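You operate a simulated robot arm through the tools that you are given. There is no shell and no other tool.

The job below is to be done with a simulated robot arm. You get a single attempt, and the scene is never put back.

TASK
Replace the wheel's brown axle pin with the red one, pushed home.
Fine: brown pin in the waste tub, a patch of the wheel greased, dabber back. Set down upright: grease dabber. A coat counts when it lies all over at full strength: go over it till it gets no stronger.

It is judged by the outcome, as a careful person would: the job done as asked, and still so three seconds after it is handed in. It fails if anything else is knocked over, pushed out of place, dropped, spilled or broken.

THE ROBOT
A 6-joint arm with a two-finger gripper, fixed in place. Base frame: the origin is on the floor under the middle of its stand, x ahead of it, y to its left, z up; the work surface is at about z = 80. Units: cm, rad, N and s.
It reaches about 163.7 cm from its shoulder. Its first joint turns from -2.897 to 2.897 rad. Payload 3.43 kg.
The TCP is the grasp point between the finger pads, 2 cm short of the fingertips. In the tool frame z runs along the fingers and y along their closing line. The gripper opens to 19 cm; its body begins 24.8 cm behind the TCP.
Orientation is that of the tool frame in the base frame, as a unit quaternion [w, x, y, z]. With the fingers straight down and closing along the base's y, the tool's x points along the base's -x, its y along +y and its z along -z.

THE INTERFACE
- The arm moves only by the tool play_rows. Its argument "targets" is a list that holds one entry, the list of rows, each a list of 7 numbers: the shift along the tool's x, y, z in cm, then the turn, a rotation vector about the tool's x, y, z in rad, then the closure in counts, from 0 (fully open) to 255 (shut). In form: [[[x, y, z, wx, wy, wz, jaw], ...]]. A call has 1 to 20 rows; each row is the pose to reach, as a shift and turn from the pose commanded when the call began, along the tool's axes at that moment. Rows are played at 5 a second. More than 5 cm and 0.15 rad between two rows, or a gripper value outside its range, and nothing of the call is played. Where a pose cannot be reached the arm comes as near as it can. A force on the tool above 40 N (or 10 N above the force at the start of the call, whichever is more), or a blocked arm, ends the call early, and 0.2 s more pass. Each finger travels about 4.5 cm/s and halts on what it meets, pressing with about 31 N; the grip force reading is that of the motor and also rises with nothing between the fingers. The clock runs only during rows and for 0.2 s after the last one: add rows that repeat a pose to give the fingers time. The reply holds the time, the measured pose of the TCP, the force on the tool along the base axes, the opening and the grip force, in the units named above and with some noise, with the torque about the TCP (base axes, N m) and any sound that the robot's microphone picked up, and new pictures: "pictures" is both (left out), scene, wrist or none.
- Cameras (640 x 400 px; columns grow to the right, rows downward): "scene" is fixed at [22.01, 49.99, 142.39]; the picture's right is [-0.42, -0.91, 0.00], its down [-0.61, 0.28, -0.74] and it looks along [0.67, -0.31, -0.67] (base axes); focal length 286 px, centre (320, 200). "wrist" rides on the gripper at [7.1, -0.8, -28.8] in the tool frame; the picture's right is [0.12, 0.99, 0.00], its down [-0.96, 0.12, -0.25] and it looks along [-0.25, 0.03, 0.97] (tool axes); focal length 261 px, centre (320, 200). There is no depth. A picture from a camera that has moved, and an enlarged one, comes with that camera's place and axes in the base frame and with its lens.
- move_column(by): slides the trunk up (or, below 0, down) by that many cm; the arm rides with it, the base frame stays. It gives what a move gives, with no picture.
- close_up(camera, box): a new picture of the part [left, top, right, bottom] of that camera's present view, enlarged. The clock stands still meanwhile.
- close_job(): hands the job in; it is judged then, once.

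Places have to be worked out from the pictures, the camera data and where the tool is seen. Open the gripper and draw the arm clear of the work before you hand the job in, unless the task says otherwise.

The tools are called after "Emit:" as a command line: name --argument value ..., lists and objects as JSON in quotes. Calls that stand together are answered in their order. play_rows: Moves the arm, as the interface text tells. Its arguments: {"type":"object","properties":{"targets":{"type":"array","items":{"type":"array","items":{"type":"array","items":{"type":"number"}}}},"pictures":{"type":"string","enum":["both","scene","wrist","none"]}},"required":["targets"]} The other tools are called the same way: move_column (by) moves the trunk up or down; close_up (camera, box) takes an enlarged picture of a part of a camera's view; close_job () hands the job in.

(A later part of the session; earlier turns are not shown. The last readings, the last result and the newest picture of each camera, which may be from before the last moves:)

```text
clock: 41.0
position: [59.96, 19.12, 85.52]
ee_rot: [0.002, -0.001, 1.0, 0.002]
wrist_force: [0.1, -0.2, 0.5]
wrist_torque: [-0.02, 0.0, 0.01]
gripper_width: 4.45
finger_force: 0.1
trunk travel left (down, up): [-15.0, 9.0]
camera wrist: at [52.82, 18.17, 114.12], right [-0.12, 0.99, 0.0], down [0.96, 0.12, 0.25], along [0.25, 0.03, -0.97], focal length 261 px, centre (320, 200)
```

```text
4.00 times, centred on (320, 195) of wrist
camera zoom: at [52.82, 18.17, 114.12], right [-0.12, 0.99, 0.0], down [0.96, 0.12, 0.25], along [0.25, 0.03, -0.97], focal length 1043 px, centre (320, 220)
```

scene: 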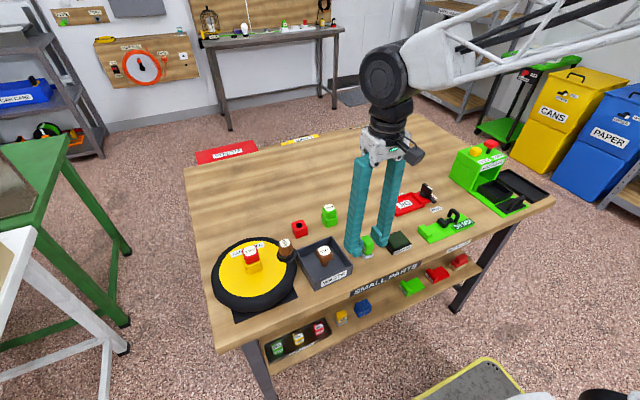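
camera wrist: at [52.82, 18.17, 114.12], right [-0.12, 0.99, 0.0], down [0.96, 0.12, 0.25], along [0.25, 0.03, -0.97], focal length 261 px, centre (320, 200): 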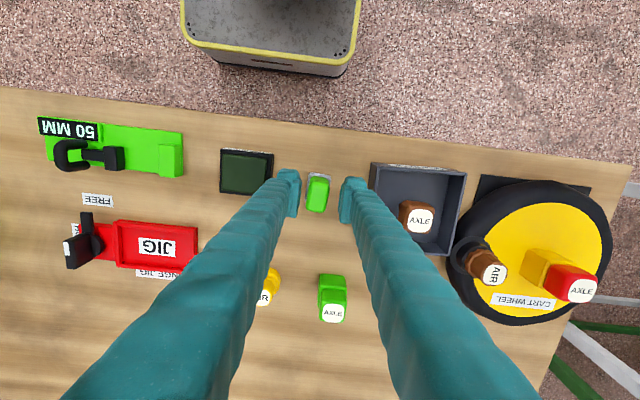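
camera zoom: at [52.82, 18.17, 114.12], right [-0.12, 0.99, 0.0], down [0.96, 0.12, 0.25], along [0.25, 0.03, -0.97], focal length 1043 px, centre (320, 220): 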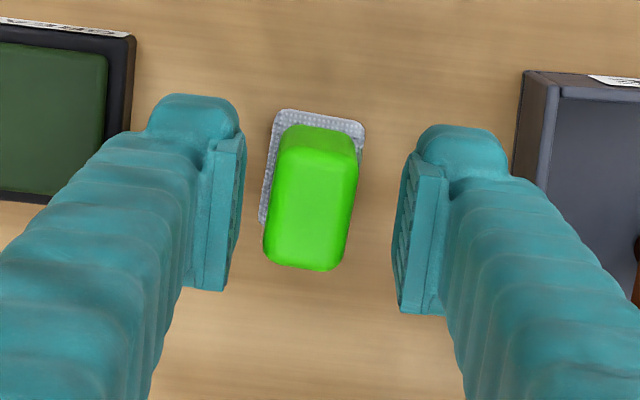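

The handle sits about 0.25 cm toward −y of the jaw centre. I'll shift, go down 1 cm more (tips stay above the pad), and close on the handle.

Emit:
play_rows --targets '[[[0, -0.25, 0, 0, 0, 0, 195], [0, -0.25, 0.5, 0, 0, 0, 195], [0, -0.25, 0.9, 0, 0, 0, 195], [0, -0.25, 0.9, 0, 0, 0, 205], [0, -0.25, 0.9, 0, 0, 0, 213], [0, -0.25, 0.9, 0, 0, 0, 220], [0, -0.25, 0.9, 0, 0, 0, 230], [0, -0.25, 0.9, 0, 0, 0, 255], [0, -0.25, 0.9, 0, 0, 0, 255], [0, -0.25, 0.9, 0, 0, 0, 255]]]' --pictures "both"

Emit:
close_up --camera "scene" --box '[335, 215, 415, 275]'

Emit:
close_up --camera "wrist" --box '[260, 145, 380, 245]'

```text
clock: 43.2
position: [59.99, 18.7, 84.7]
ee_rot: [0.004, 0.0, 1.0, 0.002]
wrist_force: [0.1, 0.4, -0.1]
wrist_torque: [-0.05, -0.01, -0.02]
gripper_width: 2.24
finger_force: 31.1
trunk travel left (down, up): [-15.0, 9.0]
camera wrist: at [52.87, 17.83, 113.31], right [-0.12, 0.99, 0.0], down [0.96, 0.12, 0.25], along [0.25, 0.03, -0.97], focal length 261 px, centre (320, 200)
```

scene: 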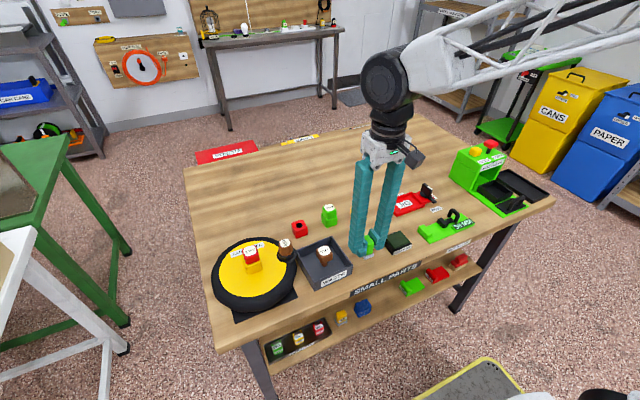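
wrist: 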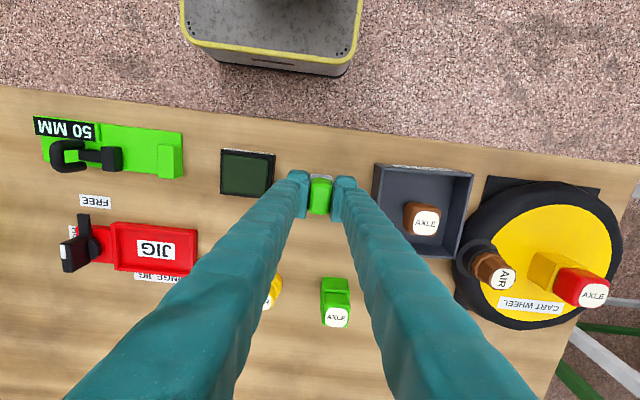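

```text
6.67 times, centred on (375, 245) of scene
camera zoom: at [22.01, 49.99, 142.39], right [-0.42, -0.91, 0.0], down [-0.61, 0.28, -0.74], along [0.67, -0.31, -0.67], focal length 1903 px, centre (-47, -100)
```

zoom: 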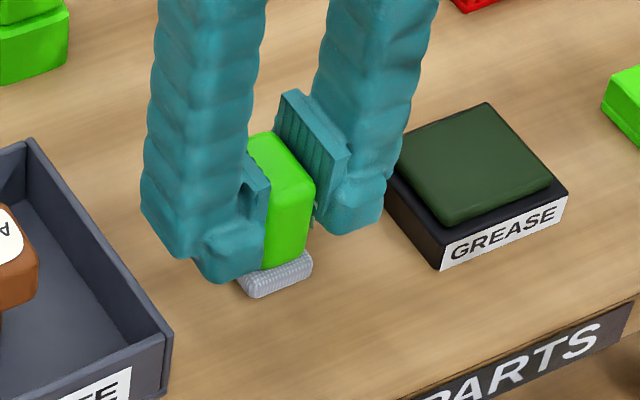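

```text
4.00 times, centred on (320, 195) of wrist
camera zoom: at [52.87, 17.83, 113.31], right [-0.12, 0.99, 0.0], down [0.96, 0.12, 0.25], along [0.25, 0.03, -0.97], focal length 1043 px, centre (320, 220)
```

zoom: 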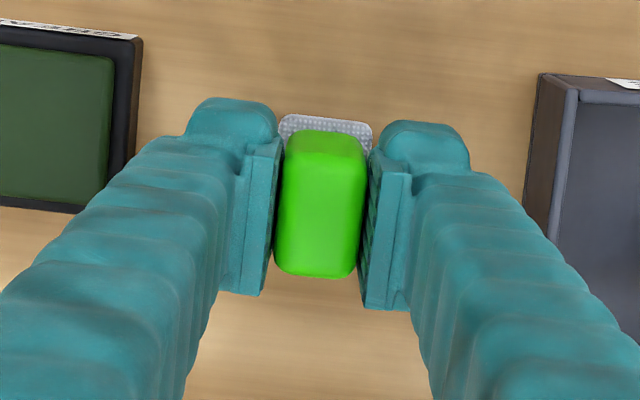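

The dabber is gripped (2.24 cm) at TCP z≈84.65, so its pad face is about 4.65 cm below the TCP. I'll lift it, straighten the slight tool tilt, and look.

Emit:
play_rows --targets '[[[0, 0, -0.6, 0, 0, 0, 255], [0, 0, -1.5, 0.002, 0.0025, 0, 255], [0, 0, -3.0, 0.004, 0.005, 0, 255], [0, 0, -5.0, 0.004, 0.005, 0, 255], [0, 0, -8.0, 0.004, 0.005, 0, 255], [0.6, -4.5, -8.0, 0.004, 0.005, 0, 255], [1.2, -9.05, -8.0, 0.004, 0.005, 0, 255], [1.2, -9.05, -8.0, 0.004, 0.005, 0, 255]]]' --pictures "both"

Emit:
close_up --camera "scene" --box '[350, 195, 430, 255]'

Emit:
close_up --camera "wrist" --box '[260, 125, 380, 225]'

```text
clock: 45.0
position: [58.73, 9.71, 92.59]
ee_rot: [0.0, -0.001, 1.0, 0.0]
wrist_force: [0.4, 0.3, -1.1]
wrist_torque: [0.01, 0.01, -0.03]
gripper_width: 2.25
finger_force: 31.4
trunk travel left (down, up): [-15.0, 9.0]
camera wrist: at [51.76, 8.91, 121.26], right [-0.12, 0.99, 0.0], down [0.96, 0.12, 0.25], along [0.25, 0.03, -0.97], focal length 261 px, centre (320, 200)
```

scene: 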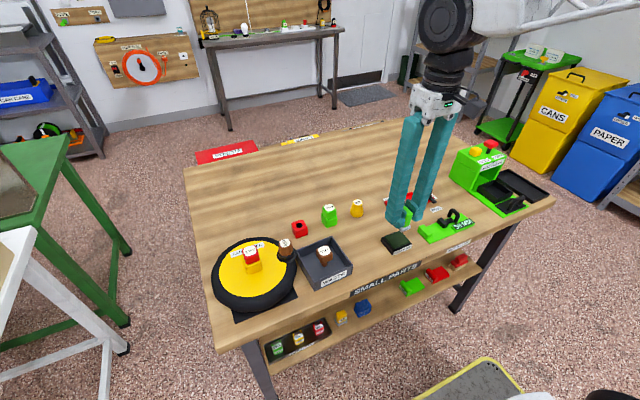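
wrist: 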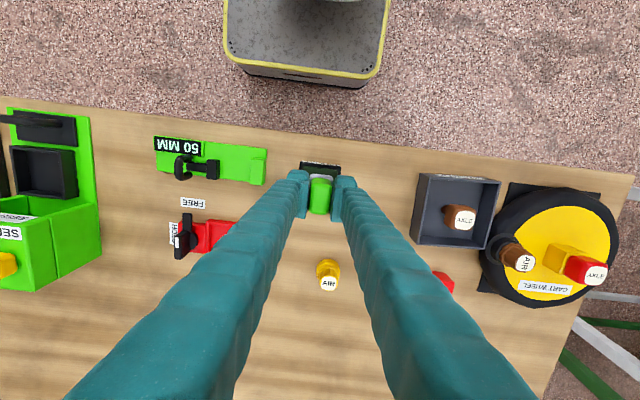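

```text
6.67 times, centred on (390, 225) of scene
camera zoom: at [22.01, 49.99, 142.39], right [-0.42, -0.91, 0.0], down [-0.61, 0.28, -0.74], along [0.67, -0.31, -0.67], focal length 1903 px, centre (-147, 33)
```

zoom: 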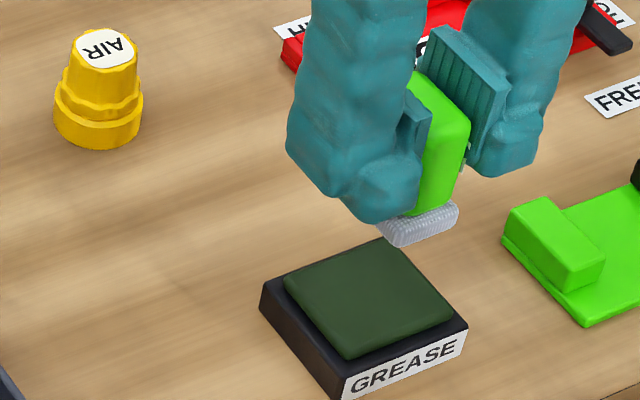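

```text
4.00 times, centred on (320, 175) of wrist
camera zoom: at [51.76, 8.91, 121.26], right [-0.12, 0.99, 0.0], down [0.96, 0.12, 0.25], along [0.25, 0.03, -0.97], focal length 1043 px, centre (320, 300)
```

zoom: 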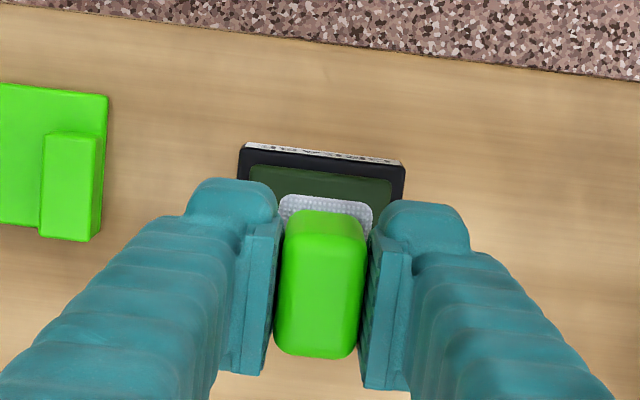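

Orientation is now square and the dabber is centred over the grease pad (about (58.8, 9.8)). I'll lower onto it, expecting contact near TCP z 87.1.

Emit:
play_rows --targets '[[[0, 0, 1.5, 0, 0, 0, 255], [0, 0, 3.0, 0, 0, 0, 255], [0, 0, 4.2, 0, 0, 0, 255], [0, 0, 4.8, 0, 0, 0, 255], [0, 0, 5.2, 0, 0, 0, 255], [0, 0, 5.2, 0, 0, 0, 255]]]' --pictures "scene"

Emit:
close_up --camera "scene" --box '[350, 205, 430, 265]'

```text
clock: 46.4
position: [58.69, 9.64, 87.45]
ee_rot: [0.0, 0.0, 1.0, 0.0]
wrist_force: [-0.6, 0.8, -1.2]
wrist_torque: [0.0, 0.0, -0.02]
gripper_width: 2.24
finger_force: 30.7
trunk travel left (down, up): [-15.0, 9.0]
```

scene: 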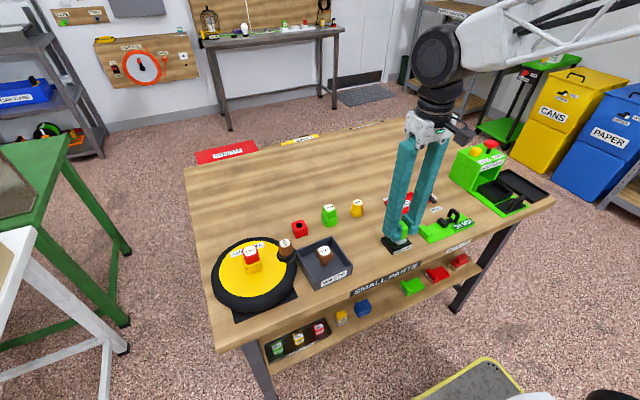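

```text
6.67 times, centred on (390, 235) of scene
camera zoom: at [22.01, 49.99, 142.39], right [-0.42, -0.91, 0.0], down [-0.61, 0.28, -0.74], along [0.67, -0.31, -0.67], focal length 1903 px, centre (-147, -33)
```

zoom: 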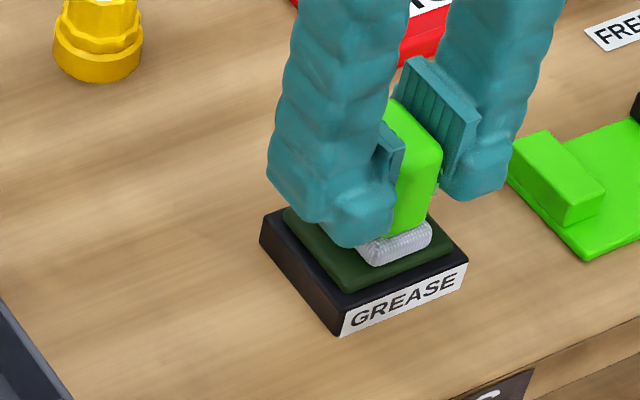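

The pad is just above the grease and well within it. I'll continue down in fine steps until light contact.

Emit:
play_rows --targets '[[[0, 0, 0.1, 0, 0, 0, 255], [0, 0, 0.2, 0, 0, 0, 255], [0, 0, 0.3, 0, 0, 0, 255], [0, 0, 0.3, 0, 0, 0, 255]]]' --pictures "none"

```text
clock: 47.4
position: [58.8, 9.6, 87.15]
ee_rot: [0.0, -0.001, 1.0, 0.0]
wrist_force: [-1.4, -0.6, 1.9]
wrist_torque: [0.06, -0.03, 0.0]
gripper_width: 2.24
finger_force: 31.1
trunk travel left (down, up): [-15.0, 9.0]
```

Light contact is beginning (force rising from −1.2 to +1.9 N). I'll press slightly more and hold.

Emit:
play_rows --targets '[[[0, 0, 0.06, 0, 0, 0, 255], [0, 0, 0.1, 0, 0, 0, 255], [0, 0, 0.1, 0, 0, 0, 255], [0, 0, 0.1, 0, 0, 0, 255], [0, 0, 0.1, 0, 0, 0, 255], [0, 0, 0.1, 0, 0, 0, 255]]]' --pictures "scene"

Emit:
close_up --camera "scene" --box '[350, 205, 430, 265]'

```text
clock: 48.8
position: [58.96, 9.55, 87.25]
ee_rot: [0.0, -0.001, 1.0, 0.0]
wrist_force: [1.6, -1.0, 26.6]
wrist_torque: [0.0, -0.13, 0.02]
gripper_width: 2.24
finger_force: 31.0
trunk travel left (down, up): [-15.0, 9.0]
```

scene: 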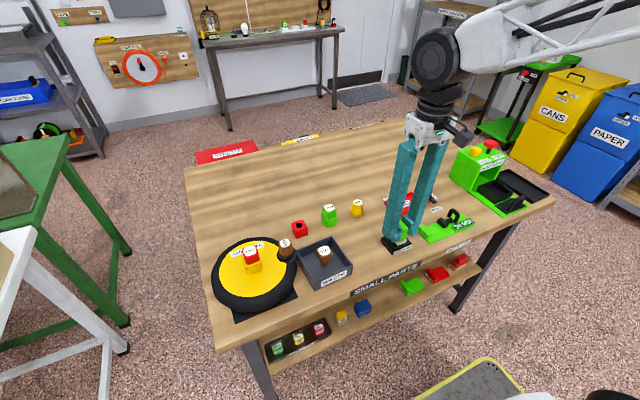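

```text
6.67 times, centred on (390, 235) of scene
camera zoom: at [22.01, 49.99, 142.39], right [-0.42, -0.91, 0.0], down [-0.61, 0.28, -0.74], along [0.67, -0.31, -0.67], focal length 1903 px, centre (-147, -33)
```

zoom: 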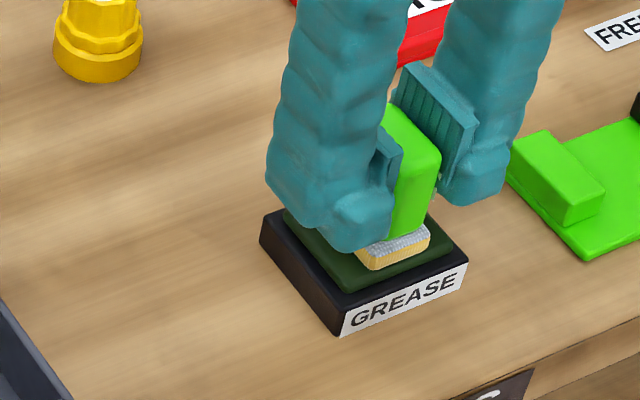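

The pad's lower side has turned amber, so it has picked up grease. I'll lift straight up and view it.

Emit:
play_rows --targets '[[[0, 0, -0.5, 0, 0, 0, 255], [0, 0, -2, 0, 0, 0, 255], [0, 0, -5, 0, 0, 0, 255], [0, 0, -9, 0, 0, 0, 255], [0, 0, -13, 0, 0, 0, 255], [0, 0, -13, 0, 0, 0, 255]]]' --pictures "both"

Emit:
close_up --camera "scene" --box '[350, 175, 430, 255]'

Emit:
close_up --camera "wrist" --box '[260, 125, 380, 225]'

```text
clock: 50.2
position: [59.02, 9.78, 100.14]
ee_rot: [0.0, 0.0, 1.0, 0.0]
wrist_force: [-0.8, 0.3, -0.4]
wrist_torque: [-0.05, -0.06, 0.01]
gripper_width: 2.25
finger_force: 31.2
trunk travel left (down, up): [-15.0, 9.0]
camera wrist: at [52.06, 8.92, 128.79], right [-0.12, 0.99, 0.0], down [0.96, 0.12, 0.25], along [0.25, 0.03, -0.97], focal length 261 px, centre (320, 200)
```

scene: 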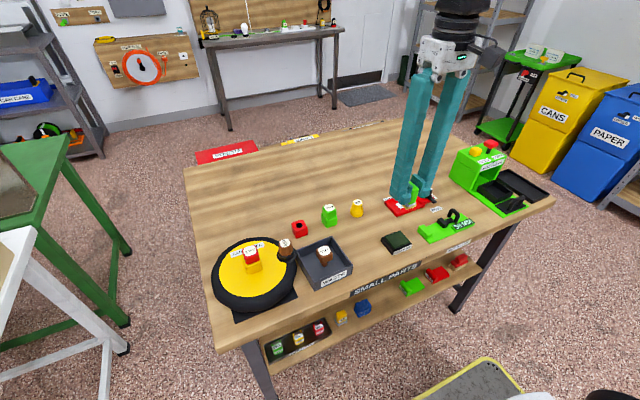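
wrist: 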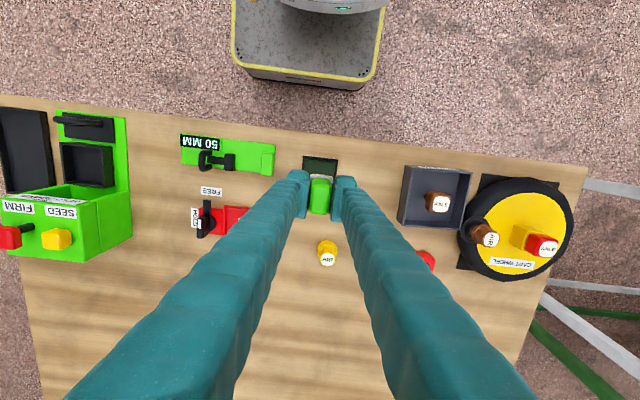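

```text
5.00 times, centred on (390, 215) of scene
camera zoom: at [22.01, 49.99, 142.39], right [-0.42, -0.91, 0.0], down [-0.61, 0.28, -0.74], along [0.67, -0.31, -0.67], focal length 1428 px, centre (-30, 125)
```

zoom: 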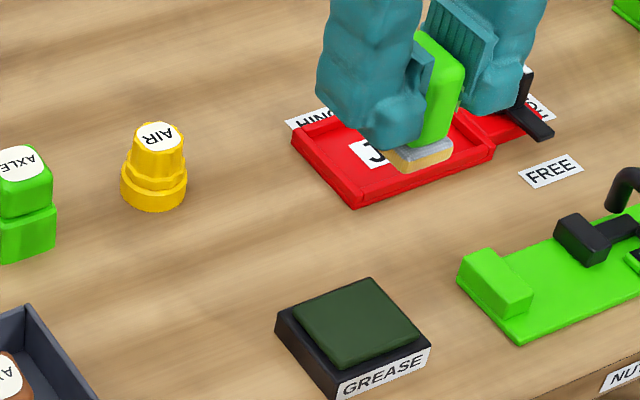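

```text
4.00 times, centred on (320, 175) of wrist
camera zoom: at [52.06, 8.92, 128.79], right [-0.12, 0.99, 0.0], down [0.96, 0.12, 0.25], along [0.25, 0.03, -0.97], focal length 1043 px, centre (320, 300)
```

zoom: 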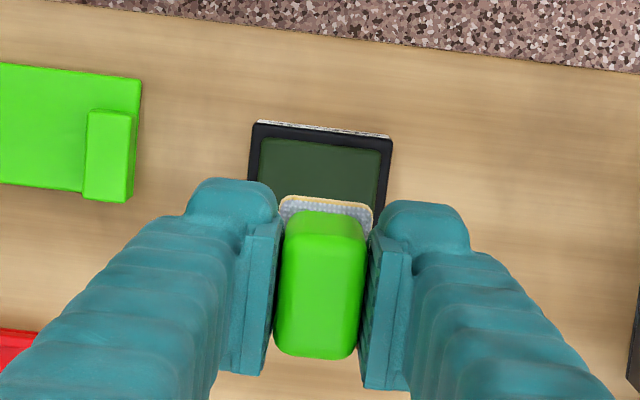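

The dabber is loaded with amber grease. I'll carry it high over to the free −x side of the hub, around (61.0, 47.6), clear of the pin, the AIR cap and the label.

Emit:
play_rows --targets '[[[-0.2, 4.2, 0, 0, 0, 0, 255], [-0.5, 8.4, 0, 0, 0, 0, 255], [-0.7, 12.6, 0, 0, 0, 0, 255], [-0.9, 16.8, 0, 0, 0, 0, 255], [-1.2, 21.0, 0, 0, 0, 0, 255], [-1.4, 25.2, 0, 0, 0, 0, 255], [-1.6, 29.4, 0, 0, 0, 0, 255], [-1.9, 33.6, 0, 0, 0, 0, 255], [-2.1, 37.85, 0, 0, 0, 0, 255], [-2.1, 37.85, 3, 0, 0, 0, 255], [-2.1, 37.85, 6, 0, 0, 0, 255], [-2.1, 37.85, 6, 0, 0, 0, 255]]]' --pictures "both"

Emit:
close_up --camera "scene" --box '[205, 210, 305, 300]'

Emit:
close_up --camera "wrist" --box '[250, 135, 400, 245]'

```text
clock: 52.8
position: [61.05, 47.55, 93.91]
ee_rot: [0.0, 0.0, 1.0, 0.0]
wrist_force: [0.7, 0.2, 0.0]
wrist_torque: [-0.01, -0.03, -0.01]
gripper_width: 2.25
finger_force: 31.4
trunk travel left (down, up): [-15.0, 9.0]
camera wrist: at [54.07, 46.7, 122.59], right [-0.12, 0.99, 0.0], down [0.96, 0.12, 0.25], along [0.24, 0.03, -0.97], focal length 261 px, centre (320, 200)
```

scene: 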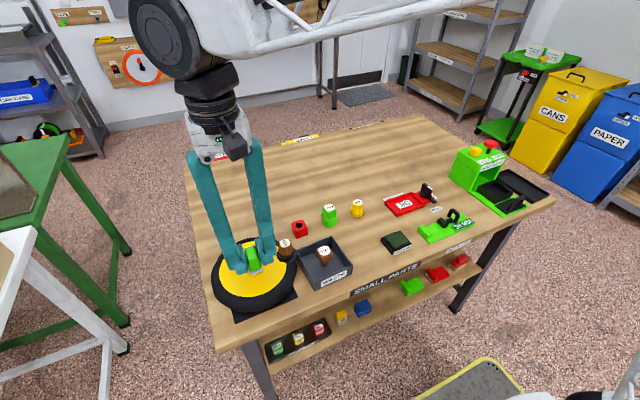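
wrist: 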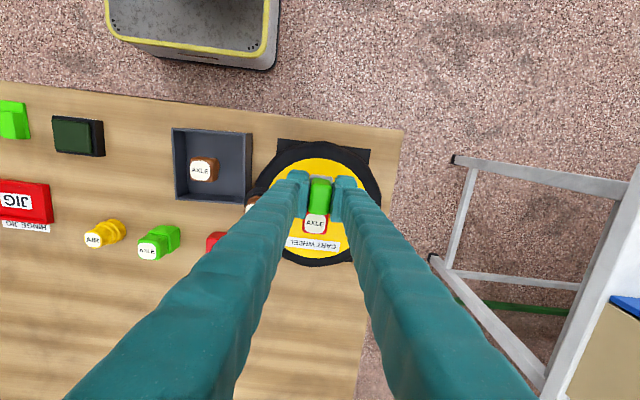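

```text
4.44 times, centred on (255, 255) of scene
camera zoom: at [22.01, 49.99, 142.39], right [-0.42, -0.91, 0.0], down [-0.61, 0.28, -0.74], along [0.67, -0.31, -0.67], focal length 1269 px, centre (609, -44)
```

zoom: 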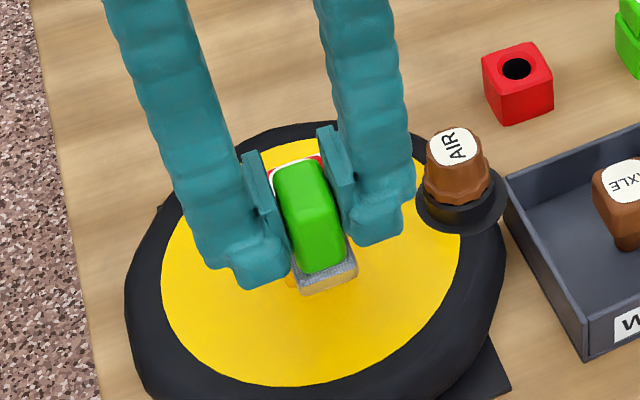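

```text
3.64 times, centred on (325, 190) of wrist
camera zoom: at [54.07, 46.7, 122.59], right [-0.12, 0.99, 0.0], down [0.96, 0.12, 0.25], along [0.24, 0.03, -0.97], focal length 948 px, centre (302, 236)
```

zoom: 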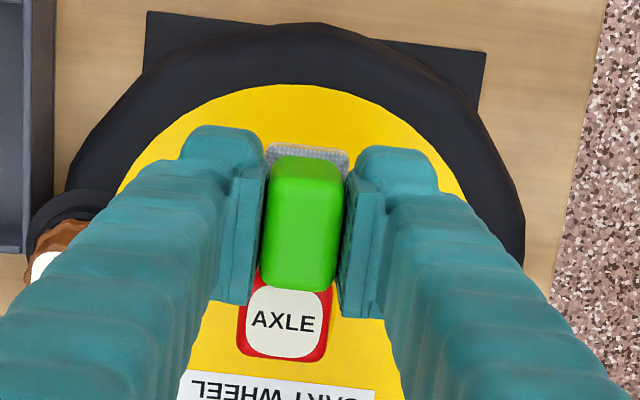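

Clearance to the red pin and AIR cap looks good. I'll descend toward the hub, with contact expected near TCP z 88.3.

Emit:
play_rows --targets '[[[0, 0, 1.5, 0, 0, 0, 255], [0, 0, 3.0, 0, 0, 0, 255], [0, 0, 4.2, 0, 0, 0, 255], [0, 0, 4.7, 0, 0, 0, 255], [0, 0, 4.7, 0, 0, 0, 255]]]' --pictures "scene"

Emit:
close_up --camera "scene" --box '[215, 220, 295, 290]'

```text
clock: 54.0
position: [60.93, 47.42, 89.34]
ee_rot: [0.0, 0.0, 1.0, 0.0]
wrist_force: [0.6, 0.2, -0.4]
wrist_torque: [-0.05, -0.03, 0.0]
gripper_width: 2.25
finger_force: 30.9
trunk travel left (down, up): [-15.0, 9.0]
```

scene: 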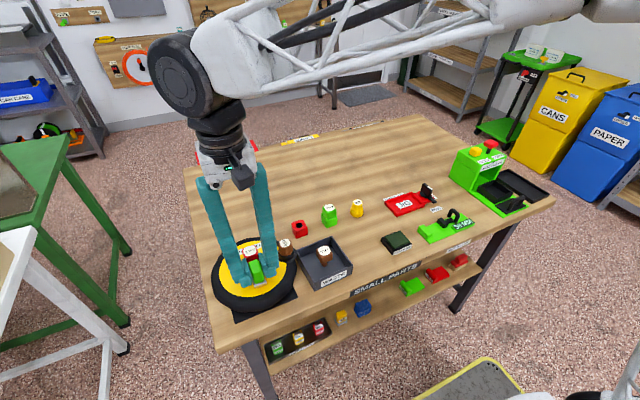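

```text
5.71 times, centred on (255, 255) of scene
camera zoom: at [22.01, 49.99, 142.39], right [-0.42, -0.91, 0.0], down [-0.61, 0.28, -0.74], along [0.67, -0.31, -0.67], focal length 1631 px, centre (691, -114)
```

zoom: 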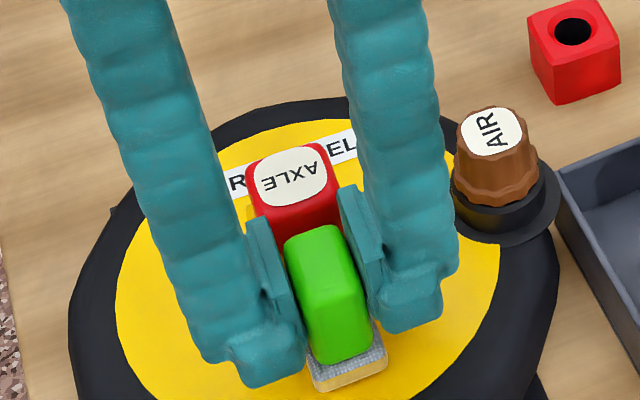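

Nothing is touching yet and the clearances are fine. I'll continue in 0.15 cm steps to find the hub surface.

Emit:
play_rows --targets '[[[0, 0, 0.2, 0, 0, 0, 255], [0, 0, 0.4, 0, 0, 0, 255], [0, 0, 0.55, 0, 0, 0, 255], [0, 0, 0.7, 0, 0, 0, 255], [0, 0, 0.7, 0, 0, 0, 255]]]' --pictures "none"

```text
clock: 55.2
position: [60.82, 47.58, 88.78]
ee_rot: [0.001, -0.002, 1.0, 0.001]
wrist_force: [-3.4, -1.6, 25.8]
wrist_torque: [-0.03, 0.02, -0.02]
gripper_width: 2.27
finger_force: 31.3
trunk travel left (down, up): [-15.0, 9.0]
```

Contact with the hub gives 25.8 N. I'll hold a moment with slightly less pressure, then lift to inspect the mark.

Emit:
play_rows --targets '[[[0, 0, -0.05, 0, 0, 0, 255], [0, 0, -0.05, 0, 0, 0, 255], [0, 0, -0.05, 0, 0, 0, 255], [0, 0, -0.05, 0, 0, 0, 255], [0, 0, -0.05, 0, 0, 0, 255], [0, 0, -1.5, 0, 0, 0, 255], [0, 0, -4, 0, 0, 0, 255], [0, 0, -8, 0, 0, 0, 255], [0, 0, -11, 0, 0, 0, 255], [0, 0, -11, 0, 0, 0, 255]]]' --pictures "both"

Emit:
close_up --camera "scene" --box '[205, 220, 305, 305]'

Emit:
close_up --camera "wrist" --box '[250, 115, 400, 225]'

```text
clock: 57.4
position: [61.06, 47.53, 99.75]
ee_rot: [-0.001, -0.001, 1.0, 0.0]
wrist_force: [0.2, 0.2, -0.8]
wrist_torque: [0.02, 0.01, -0.01]
gripper_width: 2.28
finger_force: 31.4
trunk travel left (down, up): [-15.0, 9.0]
camera wrist: at [54.12, 46.76, 128.39], right [-0.12, 0.99, 0.0], down [0.96, 0.12, 0.25], along [0.24, 0.03, -0.97], focal length 261 px, centre (320, 200)
```

scene: 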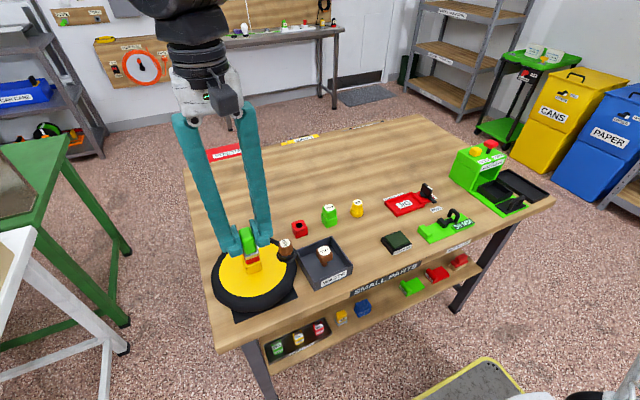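
wrist: 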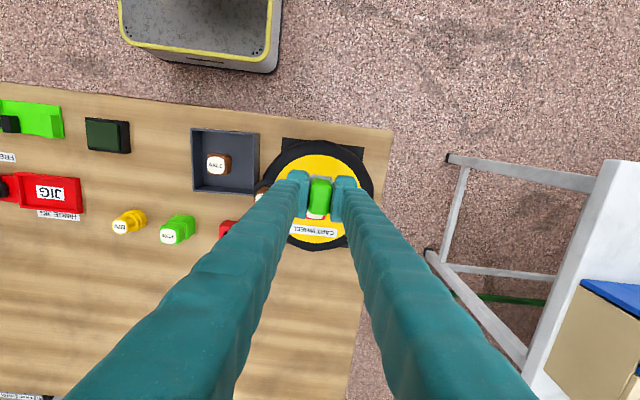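

```text
4.71 times, centred on (255, 262) of scene
camera zoom: at [22.01, 49.99, 142.39], right [-0.42, -0.91, 0.0], down [-0.61, 0.28, -0.74], along [0.67, -0.31, -0.67], focal length 1344 px, centre (626, -94)
```

zoom: 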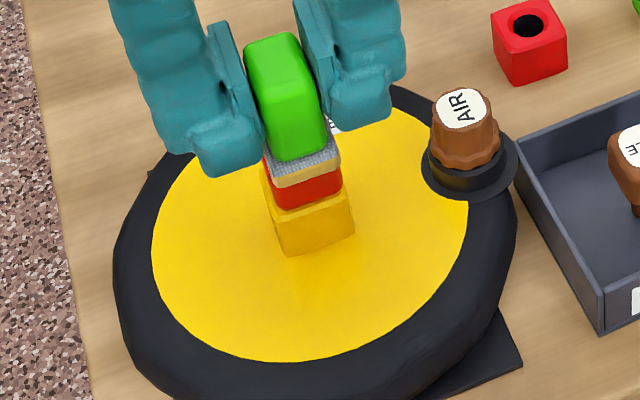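

```text
3.64 times, centred on (325, 170) of wrist
camera zoom: at [54.12, 46.76, 128.39], right [-0.12, 0.99, 0.0], down [0.96, 0.12, 0.25], along [0.24, 0.03, -0.97], focal length 948 px, centre (302, 309)
```

zoom: 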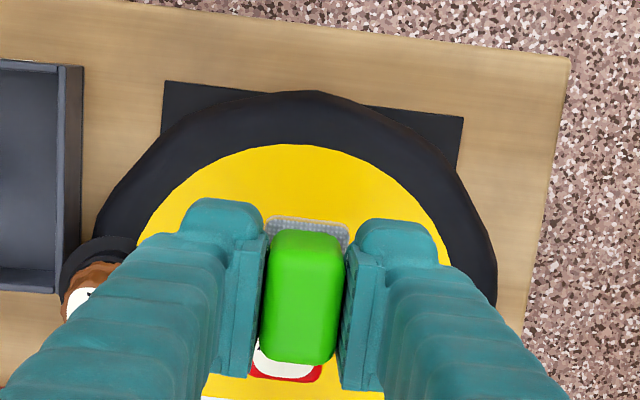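

No obvious mark at this scale, so I'll zoom in on the spot, around scene pixel (259, 282).

Emit:
close_up --camera "scene" --box '[235, 262, 285, 297]'

```text
11.43 times, centred on (260, 280) of scene
camera zoom: at [22.01, 49.99, 142.39], right [-0.42, -0.91, 0.0], down [-0.61, 0.28, -0.74], along [0.67, -0.31, -0.67], focal length 3263 px, centre (1006, -709)
```

zoom: 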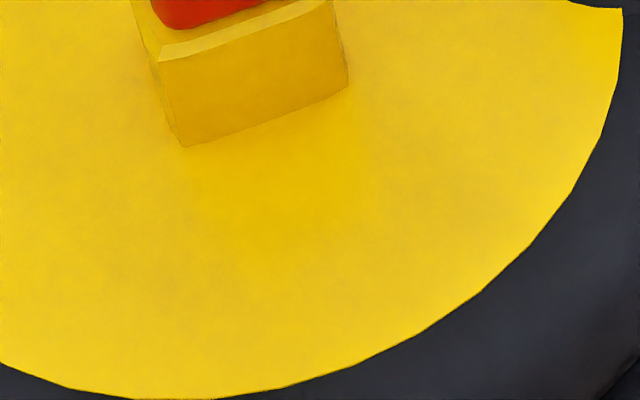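

The hub is yellow and the grease amber, so the mark would be faint. I'll zoom tighter on the spot and view it with the wrist camera too.

Emit:
close_up --camera "scene" --box '[245, 268, 277, 290]'

Emit:
close_up --camera "scene" --box '[215, 240, 295, 310]'

Emit:
close_up --camera "scene" --box '[235, 235, 275, 265]'

```text
16.00 times, centred on (261, 279) of scene
camera zoom: at [22.01, 49.99, 142.39], right [-0.42, -0.91, 0.0], down [-0.61, 0.28, -0.74], along [0.67, -0.31, -0.67], focal length 4568 px, centre (1264, -1064)
```

zoom: 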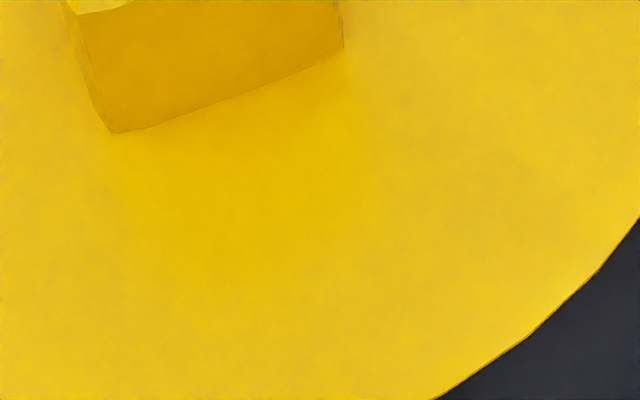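

```text
5.71 times, centred on (255, 275) of scene
camera zoom: at [22.01, 49.99, 142.39], right [-0.42, -0.91, 0.0], down [-0.61, 0.28, -0.74], along [0.67, -0.31, -0.67], focal length 1631 px, centre (691, -229)
```

zoom: 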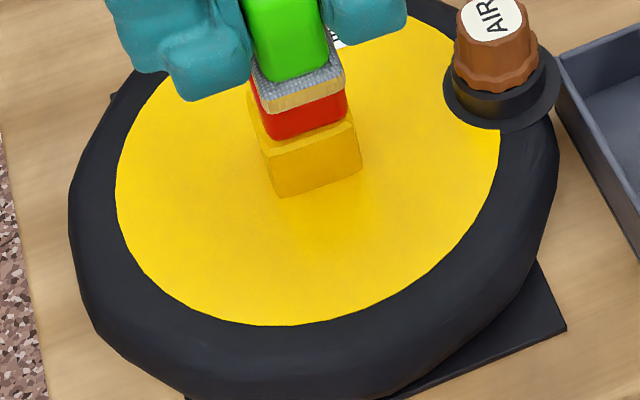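

```text
13.33 times, centred on (255, 250) of scene
camera zoom: at [22.01, 49.99, 142.39], right [-0.42, -0.91, 0.0], down [-0.61, 0.28, -0.74], along [0.67, -0.31, -0.67], focal length 3807 px, centre (1187, -467)
```

zoom: 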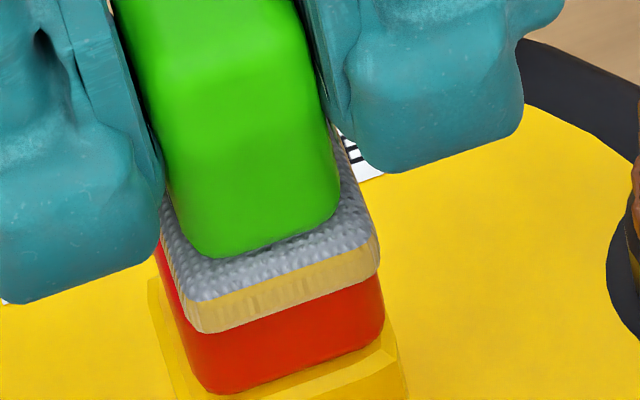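

I'll enlarge the part of the patch visible in the wrist view, just beyond the dabber's pad.

Emit:
close_up --camera "wrist" --box '[295, 120, 345, 180]'

```text
6.67 times, centred on (320, 150) of wrist
camera zoom: at [54.12, 46.76, 128.39], right [-0.12, 0.99, 0.0], down [0.96, 0.12, 0.25], along [0.24, 0.03, -0.97], focal length 1738 px, centre (320, 533)
```

zoom: 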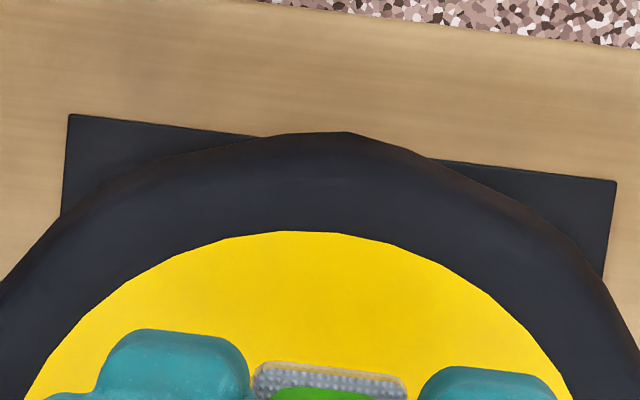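

I'll shift the arm +x and up so the wrist camera gets an unobstructed view of the dabbed area.

Emit:
play_rows --targets '[[[-3, 0, -2, 0, 0, 0, 255], [-6, 0, -4, 0, 0, 0, 255], [-8, 0, -5, 0, 0, 0, 255], [-8, 0, -5, 0, 0, 0, 255]]]' --pictures "both"

Emit:
close_up --camera "wrist" --box '[260, 90, 380, 190]'

Emit:
close_up --camera "wrist" --box '[290, 110, 350, 160]'

Emit:
close_up --camera "scene" --box '[230, 195, 270, 235]'

```text
clock: 58.4
position: [68.96, 47.42, 104.61]
ee_rot: [0.0, -0.001, 1.0, -0.001]
wrist_force: [0.3, -0.4, -0.8]
wrist_torque: [-0.03, 0.02, 0.0]
gripper_width: 2.28
finger_force: 31.6
trunk travel left (down, up): [-15.0, 9.0]
camera wrist: at [61.95, 46.66, 133.28], right [-0.12, 0.99, 0.0], down [0.96, 0.12, 0.25], along [0.24, 0.03, -0.97], focal length 261 px, centre (320, 200)
```

scene: 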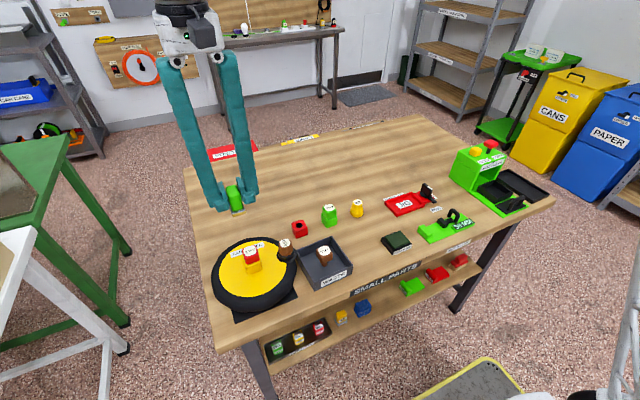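
wrist: 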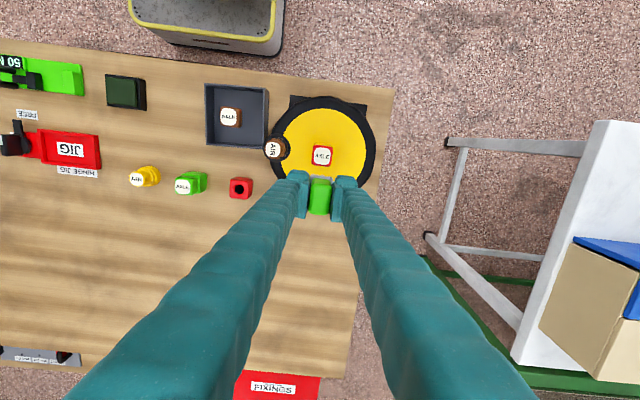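

```text
4.00 times, centred on (320, 140) of wrist
camera zoom: at [61.95, 46.66, 133.28], right [-0.12, 0.99, 0.0], down [0.96, 0.12, 0.25], along [0.24, 0.03, -0.97], focal length 1043 px, centre (320, 440)
```

zoom: 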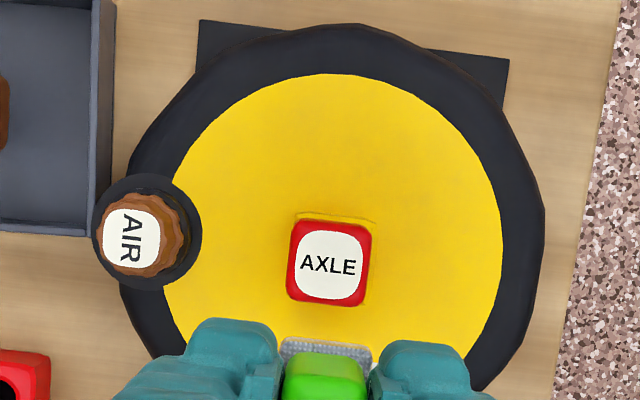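

```text
8.00 times, centred on (320, 135) of wrist
camera zoom: at [61.95, 46.66, 133.28], right [-0.12, 0.99, 0.0], down [0.96, 0.12, 0.25], along [0.24, 0.03, -0.97], focal length 2085 px, centre (320, 720)
```

zoom: 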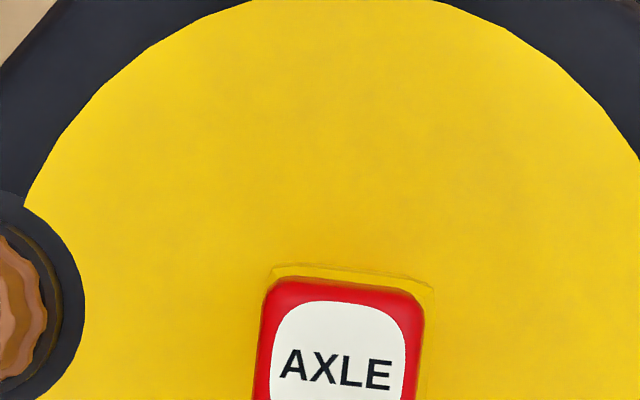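

```text
10.00 times, centred on (250, 215) of scene
camera zoom: at [22.01, 49.99, 142.39], right [-0.42, -0.91, 0.0], down [-0.61, 0.28, -0.74], along [0.67, -0.31, -0.67], focal length 2855 px, centre (1020, 50)
```

zoom: 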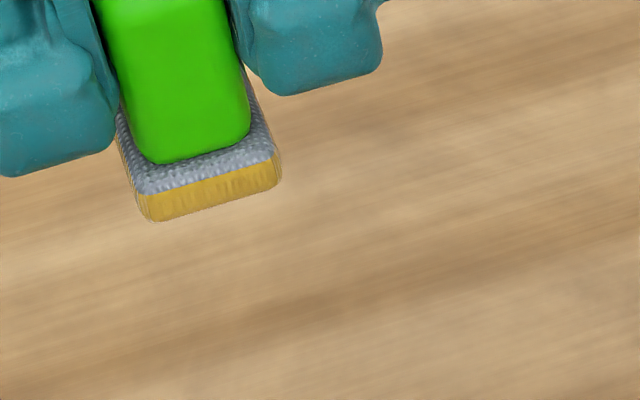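

The hub shows no clear mark yet; a faint amber-on-yellow deposit would be hard to see. I'll enlarge exactly the contact footprint, expected around wrist pixel (325, 128).

Emit:
close_up --camera "wrist" --box '[305, 114, 345, 139]'

Emit:
close_up --camera "scene" --box '[240, 268, 280, 293]'

```text
16.00 times, centred on (325, 126) of wrist
camera zoom: at [61.95, 46.66, 133.28], right [-0.12, 0.99, 0.0], down [0.96, 0.12, 0.25], along [0.24, 0.03, -0.97], focal length 4170 px, centre (240, 1376)
```

zoom: 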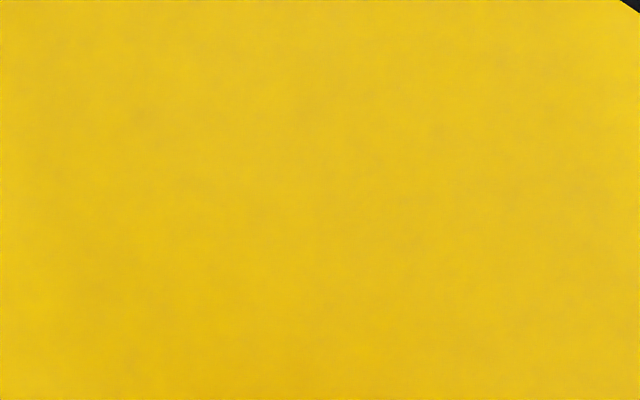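

```text
16.00 times, centred on (260, 280) of scene
camera zoom: at [22.01, 49.99, 142.39], right [-0.42, -0.91, 0.0], down [-0.61, 0.28, -0.74], along [0.67, -0.31, -0.67], focal length 4568 px, centre (1280, -1088)
```

zoom: 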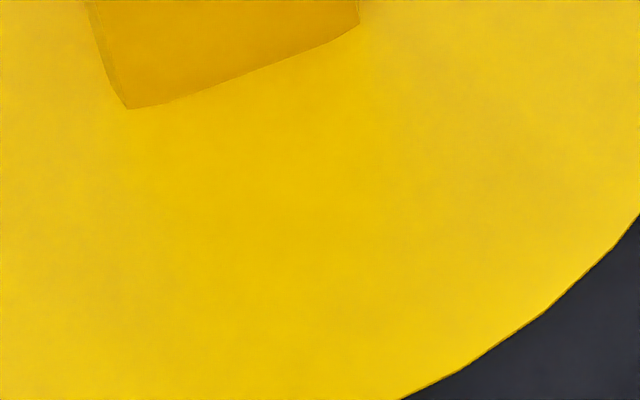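

No deposit is visible from a still press, so "go over it" probably means wiping. I'll return to the spot, touch down lightly and rub back and forth along y.

Emit:
play_rows --targets '[[[4, 0, 2.5, 0, 0, 0, 255], [8, 0, 5, 0, 0, 0, 255], [8, 0, 9, 0, 0, 0, 255], [8, 0, 12.5, 0, 0, 0, 255], [8, 0, 14.5, 0, 0, 0, 255], [8, 0, 15.3, 0, 0, 0, 255], [8, 0, 15.6, 0, 0, 0, 255], [8, 0, 15.8, 0, 0, 0, 255], [8, 0, 15.8, 0, 0, 0, 255]]]' --pictures "none"

```text
clock: 60.4
position: [60.78, 47.41, 88.85]
ee_rot: [0.0, -0.001, 1.0, 0.0]
wrist_force: [0.2, -0.5, -0.5]
wrist_torque: [-0.03, 0.01, 0.02]
gripper_width: 2.26
finger_force: 31.6
trunk travel left (down, up): [-15.0, 9.0]
```

Not touching yet at 88.85. A bit lower.

Emit:
play_rows --targets '[[[0, 0, 0.1, 0, 0, 0, 255], [0, 0, 0.2, 0, 0, 0, 255], [0, 0, 0.2, 0, 0, 0, 255]]]' --pictures "none"

```text
clock: 61.2
position: [60.89, 47.45, 88.76]
ee_rot: [0.0, -0.001, 1.0, 0.0]
wrist_force: [-2.4, -1.6, 13.2]
wrist_torque: [-0.02, 0.07, 0.01]
gripper_width: 2.26
finger_force: 31.2
trunk travel left (down, up): [-15.0, 9.0]
```

In contact at 13 N. I'll rub gently along y by ±0.7 cm for several passes.

Emit:
play_rows --targets '[[[0, 0.35, 0, 0, 0, 0, 255], [0, 0.7, 0, 0, 0, 0, 255], [0, 0.35, 0, 0, 0, 0, 255], [0, 0, 0, 0, 0, 0, 255], [0, -0.35, 0, 0, 0, 0, 255], [0, -0.7, 0, 0, 0, 0, 255], [0, -0.35, 0, 0, 0, 0, 255], [0, 0, 0, 0, 0, 0, 255], [0, 0.35, 0, 0, 0, 0, 255], [0, 0.7, 0, 0, 0, 0, 255], [0, 0.35, 0, 0, 0, 0, 255], [0, 0, 0, 0, 0, 0, 255], [0, -0.35, 0, 0, 0, 0, 255], [0, -0.7, 0, 0, 0, 0, 255], [0, -0.35, 0, 0, 0, 0, 255], [0, 0, 0, 0, 0, 0, 255]]]' --pictures "scene"

Emit:
close_up --camera "scene" --box '[225, 240, 285, 300]'

```text
clock: 64.6
position: [60.93, 47.44, 88.48]
ee_rot: [0.0, -0.001, 1.0, 0.0]
wrist_force: [0.6, -5.3, 7.2]
wrist_torque: [-0.15, -0.04, 0.0]
gripper_width: 2.27
finger_force: 31.4
trunk travel left (down, up): [-15.0, 9.0]
```

scene: 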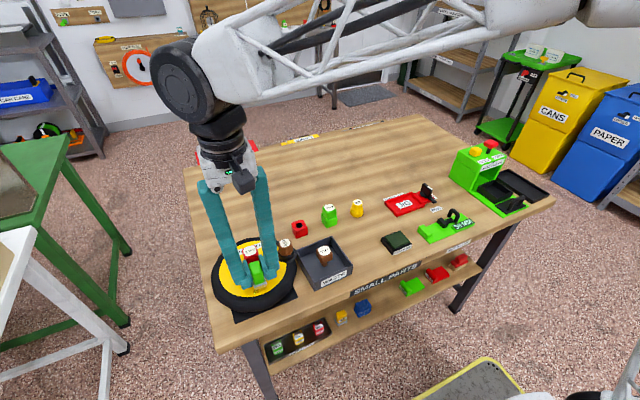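

```text
6.67 times, centred on (255, 270) of scene
camera zoom: at [22.01, 49.99, 142.39], right [-0.42, -0.91, 0.0], down [-0.61, 0.28, -0.74], along [0.67, -0.31, -0.67], focal length 1903 px, centre (753, -267)
```

zoom: 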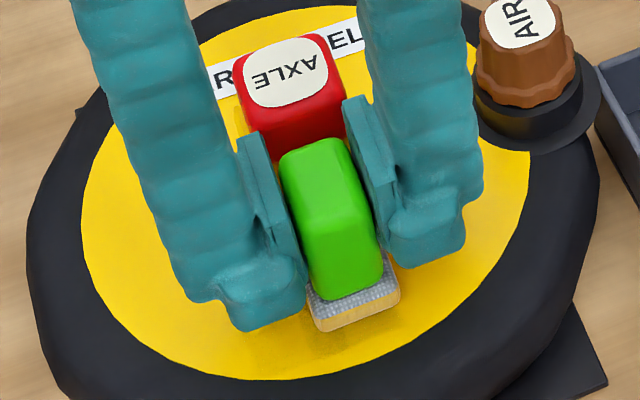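

I'll lift and move aside to see whether the rubbing left a visible film.

Emit:
play_rows --targets '[[[0, 0, -1, 0, 0, 0, 255], [0, 0, -4, 0, 0, 0, 255], [0, 0, -8, 0, 0, 0, 255], [-2, 0, -12, 0, 0, 0, 255], [-5, 0, -14, 0, 0, 0, 255], [-8, 0, -16, 0, 0, 0, 255], [-8, 0, -16, 0, 0, 0, 255]]]' --pictures "both"

Emit:
close_up --camera "wrist" --box '[280, 95, 370, 170]'

Emit:
close_up --camera "scene" --box '[210, 230, 300, 310]'

Emit:
close_up --camera "scene" --box '[240, 262, 285, 297]'

```text
clock: 66.2
position: [68.94, 47.59, 104.81]
ee_rot: [-0.001, -0.001, 1.0, 0.0]
wrist_force: [-0.3, -0.3, -1.5]
wrist_torque: [0.01, 0.03, 0.0]
gripper_width: 2.25
finger_force: 30.7
trunk travel left (down, up): [-15.0, 9.0]
camera wrist: at [61.94, 46.8, 133.5], right [-0.12, 0.99, 0.0], down [0.96, 0.12, 0.25], along [0.24, 0.03, -0.97], focal length 261 px, centre (320, 200)
```

scene: 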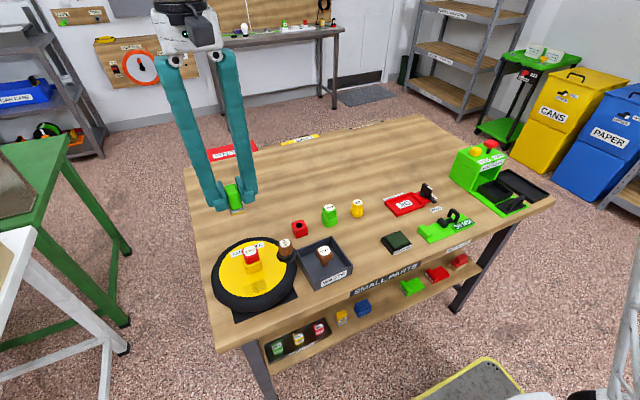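
wrist: 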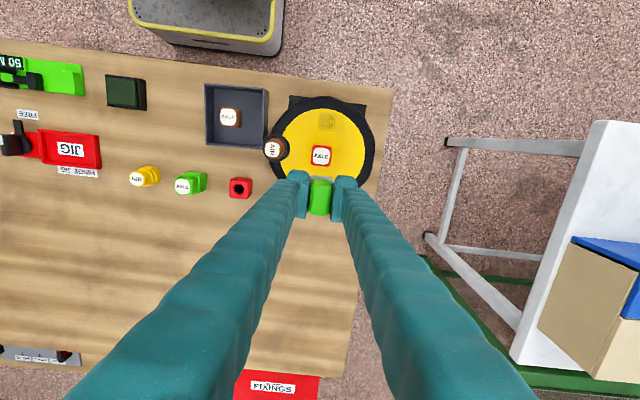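

```text
5.33 times, centred on (325, 132) of wrist
camera zoom: at [61.94, 46.8, 133.5], right [-0.12, 0.99, 0.0], down [0.96, 0.12, 0.25], along [0.24, 0.03, -0.97], focal length 1390 px, centre (293, 560)
```

zoom: 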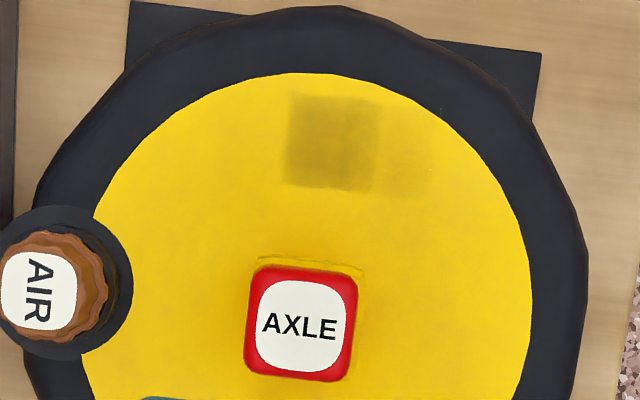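

```text
5.00 times, centred on (255, 270) of scene
camera zoom: at [22.01, 49.99, 142.39], right [-0.42, -0.91, 0.0], down [-0.61, 0.28, -0.74], along [0.67, -0.31, -0.67], focal length 1428 px, centre (645, -150)
```

zoom: 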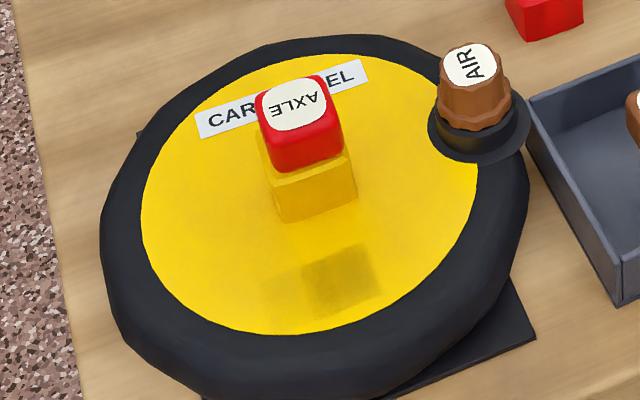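

```text
11.43 times, centred on (262, 280) of scene
camera zoom: at [22.01, 49.99, 142.39], right [-0.42, -0.91, 0.0], down [-0.61, 0.28, -0.74], along [0.67, -0.31, -0.67], focal length 3263 px, centre (977, -709)
```

zoom: 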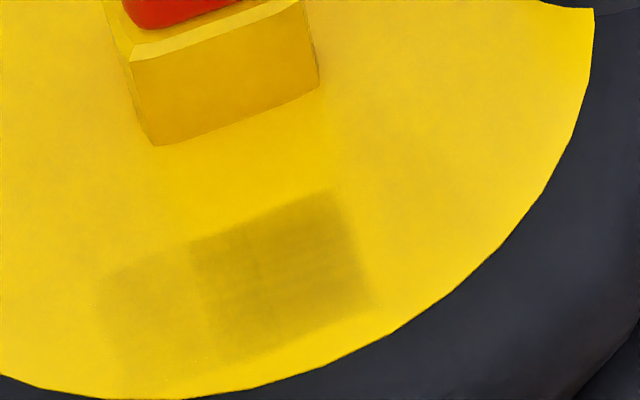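

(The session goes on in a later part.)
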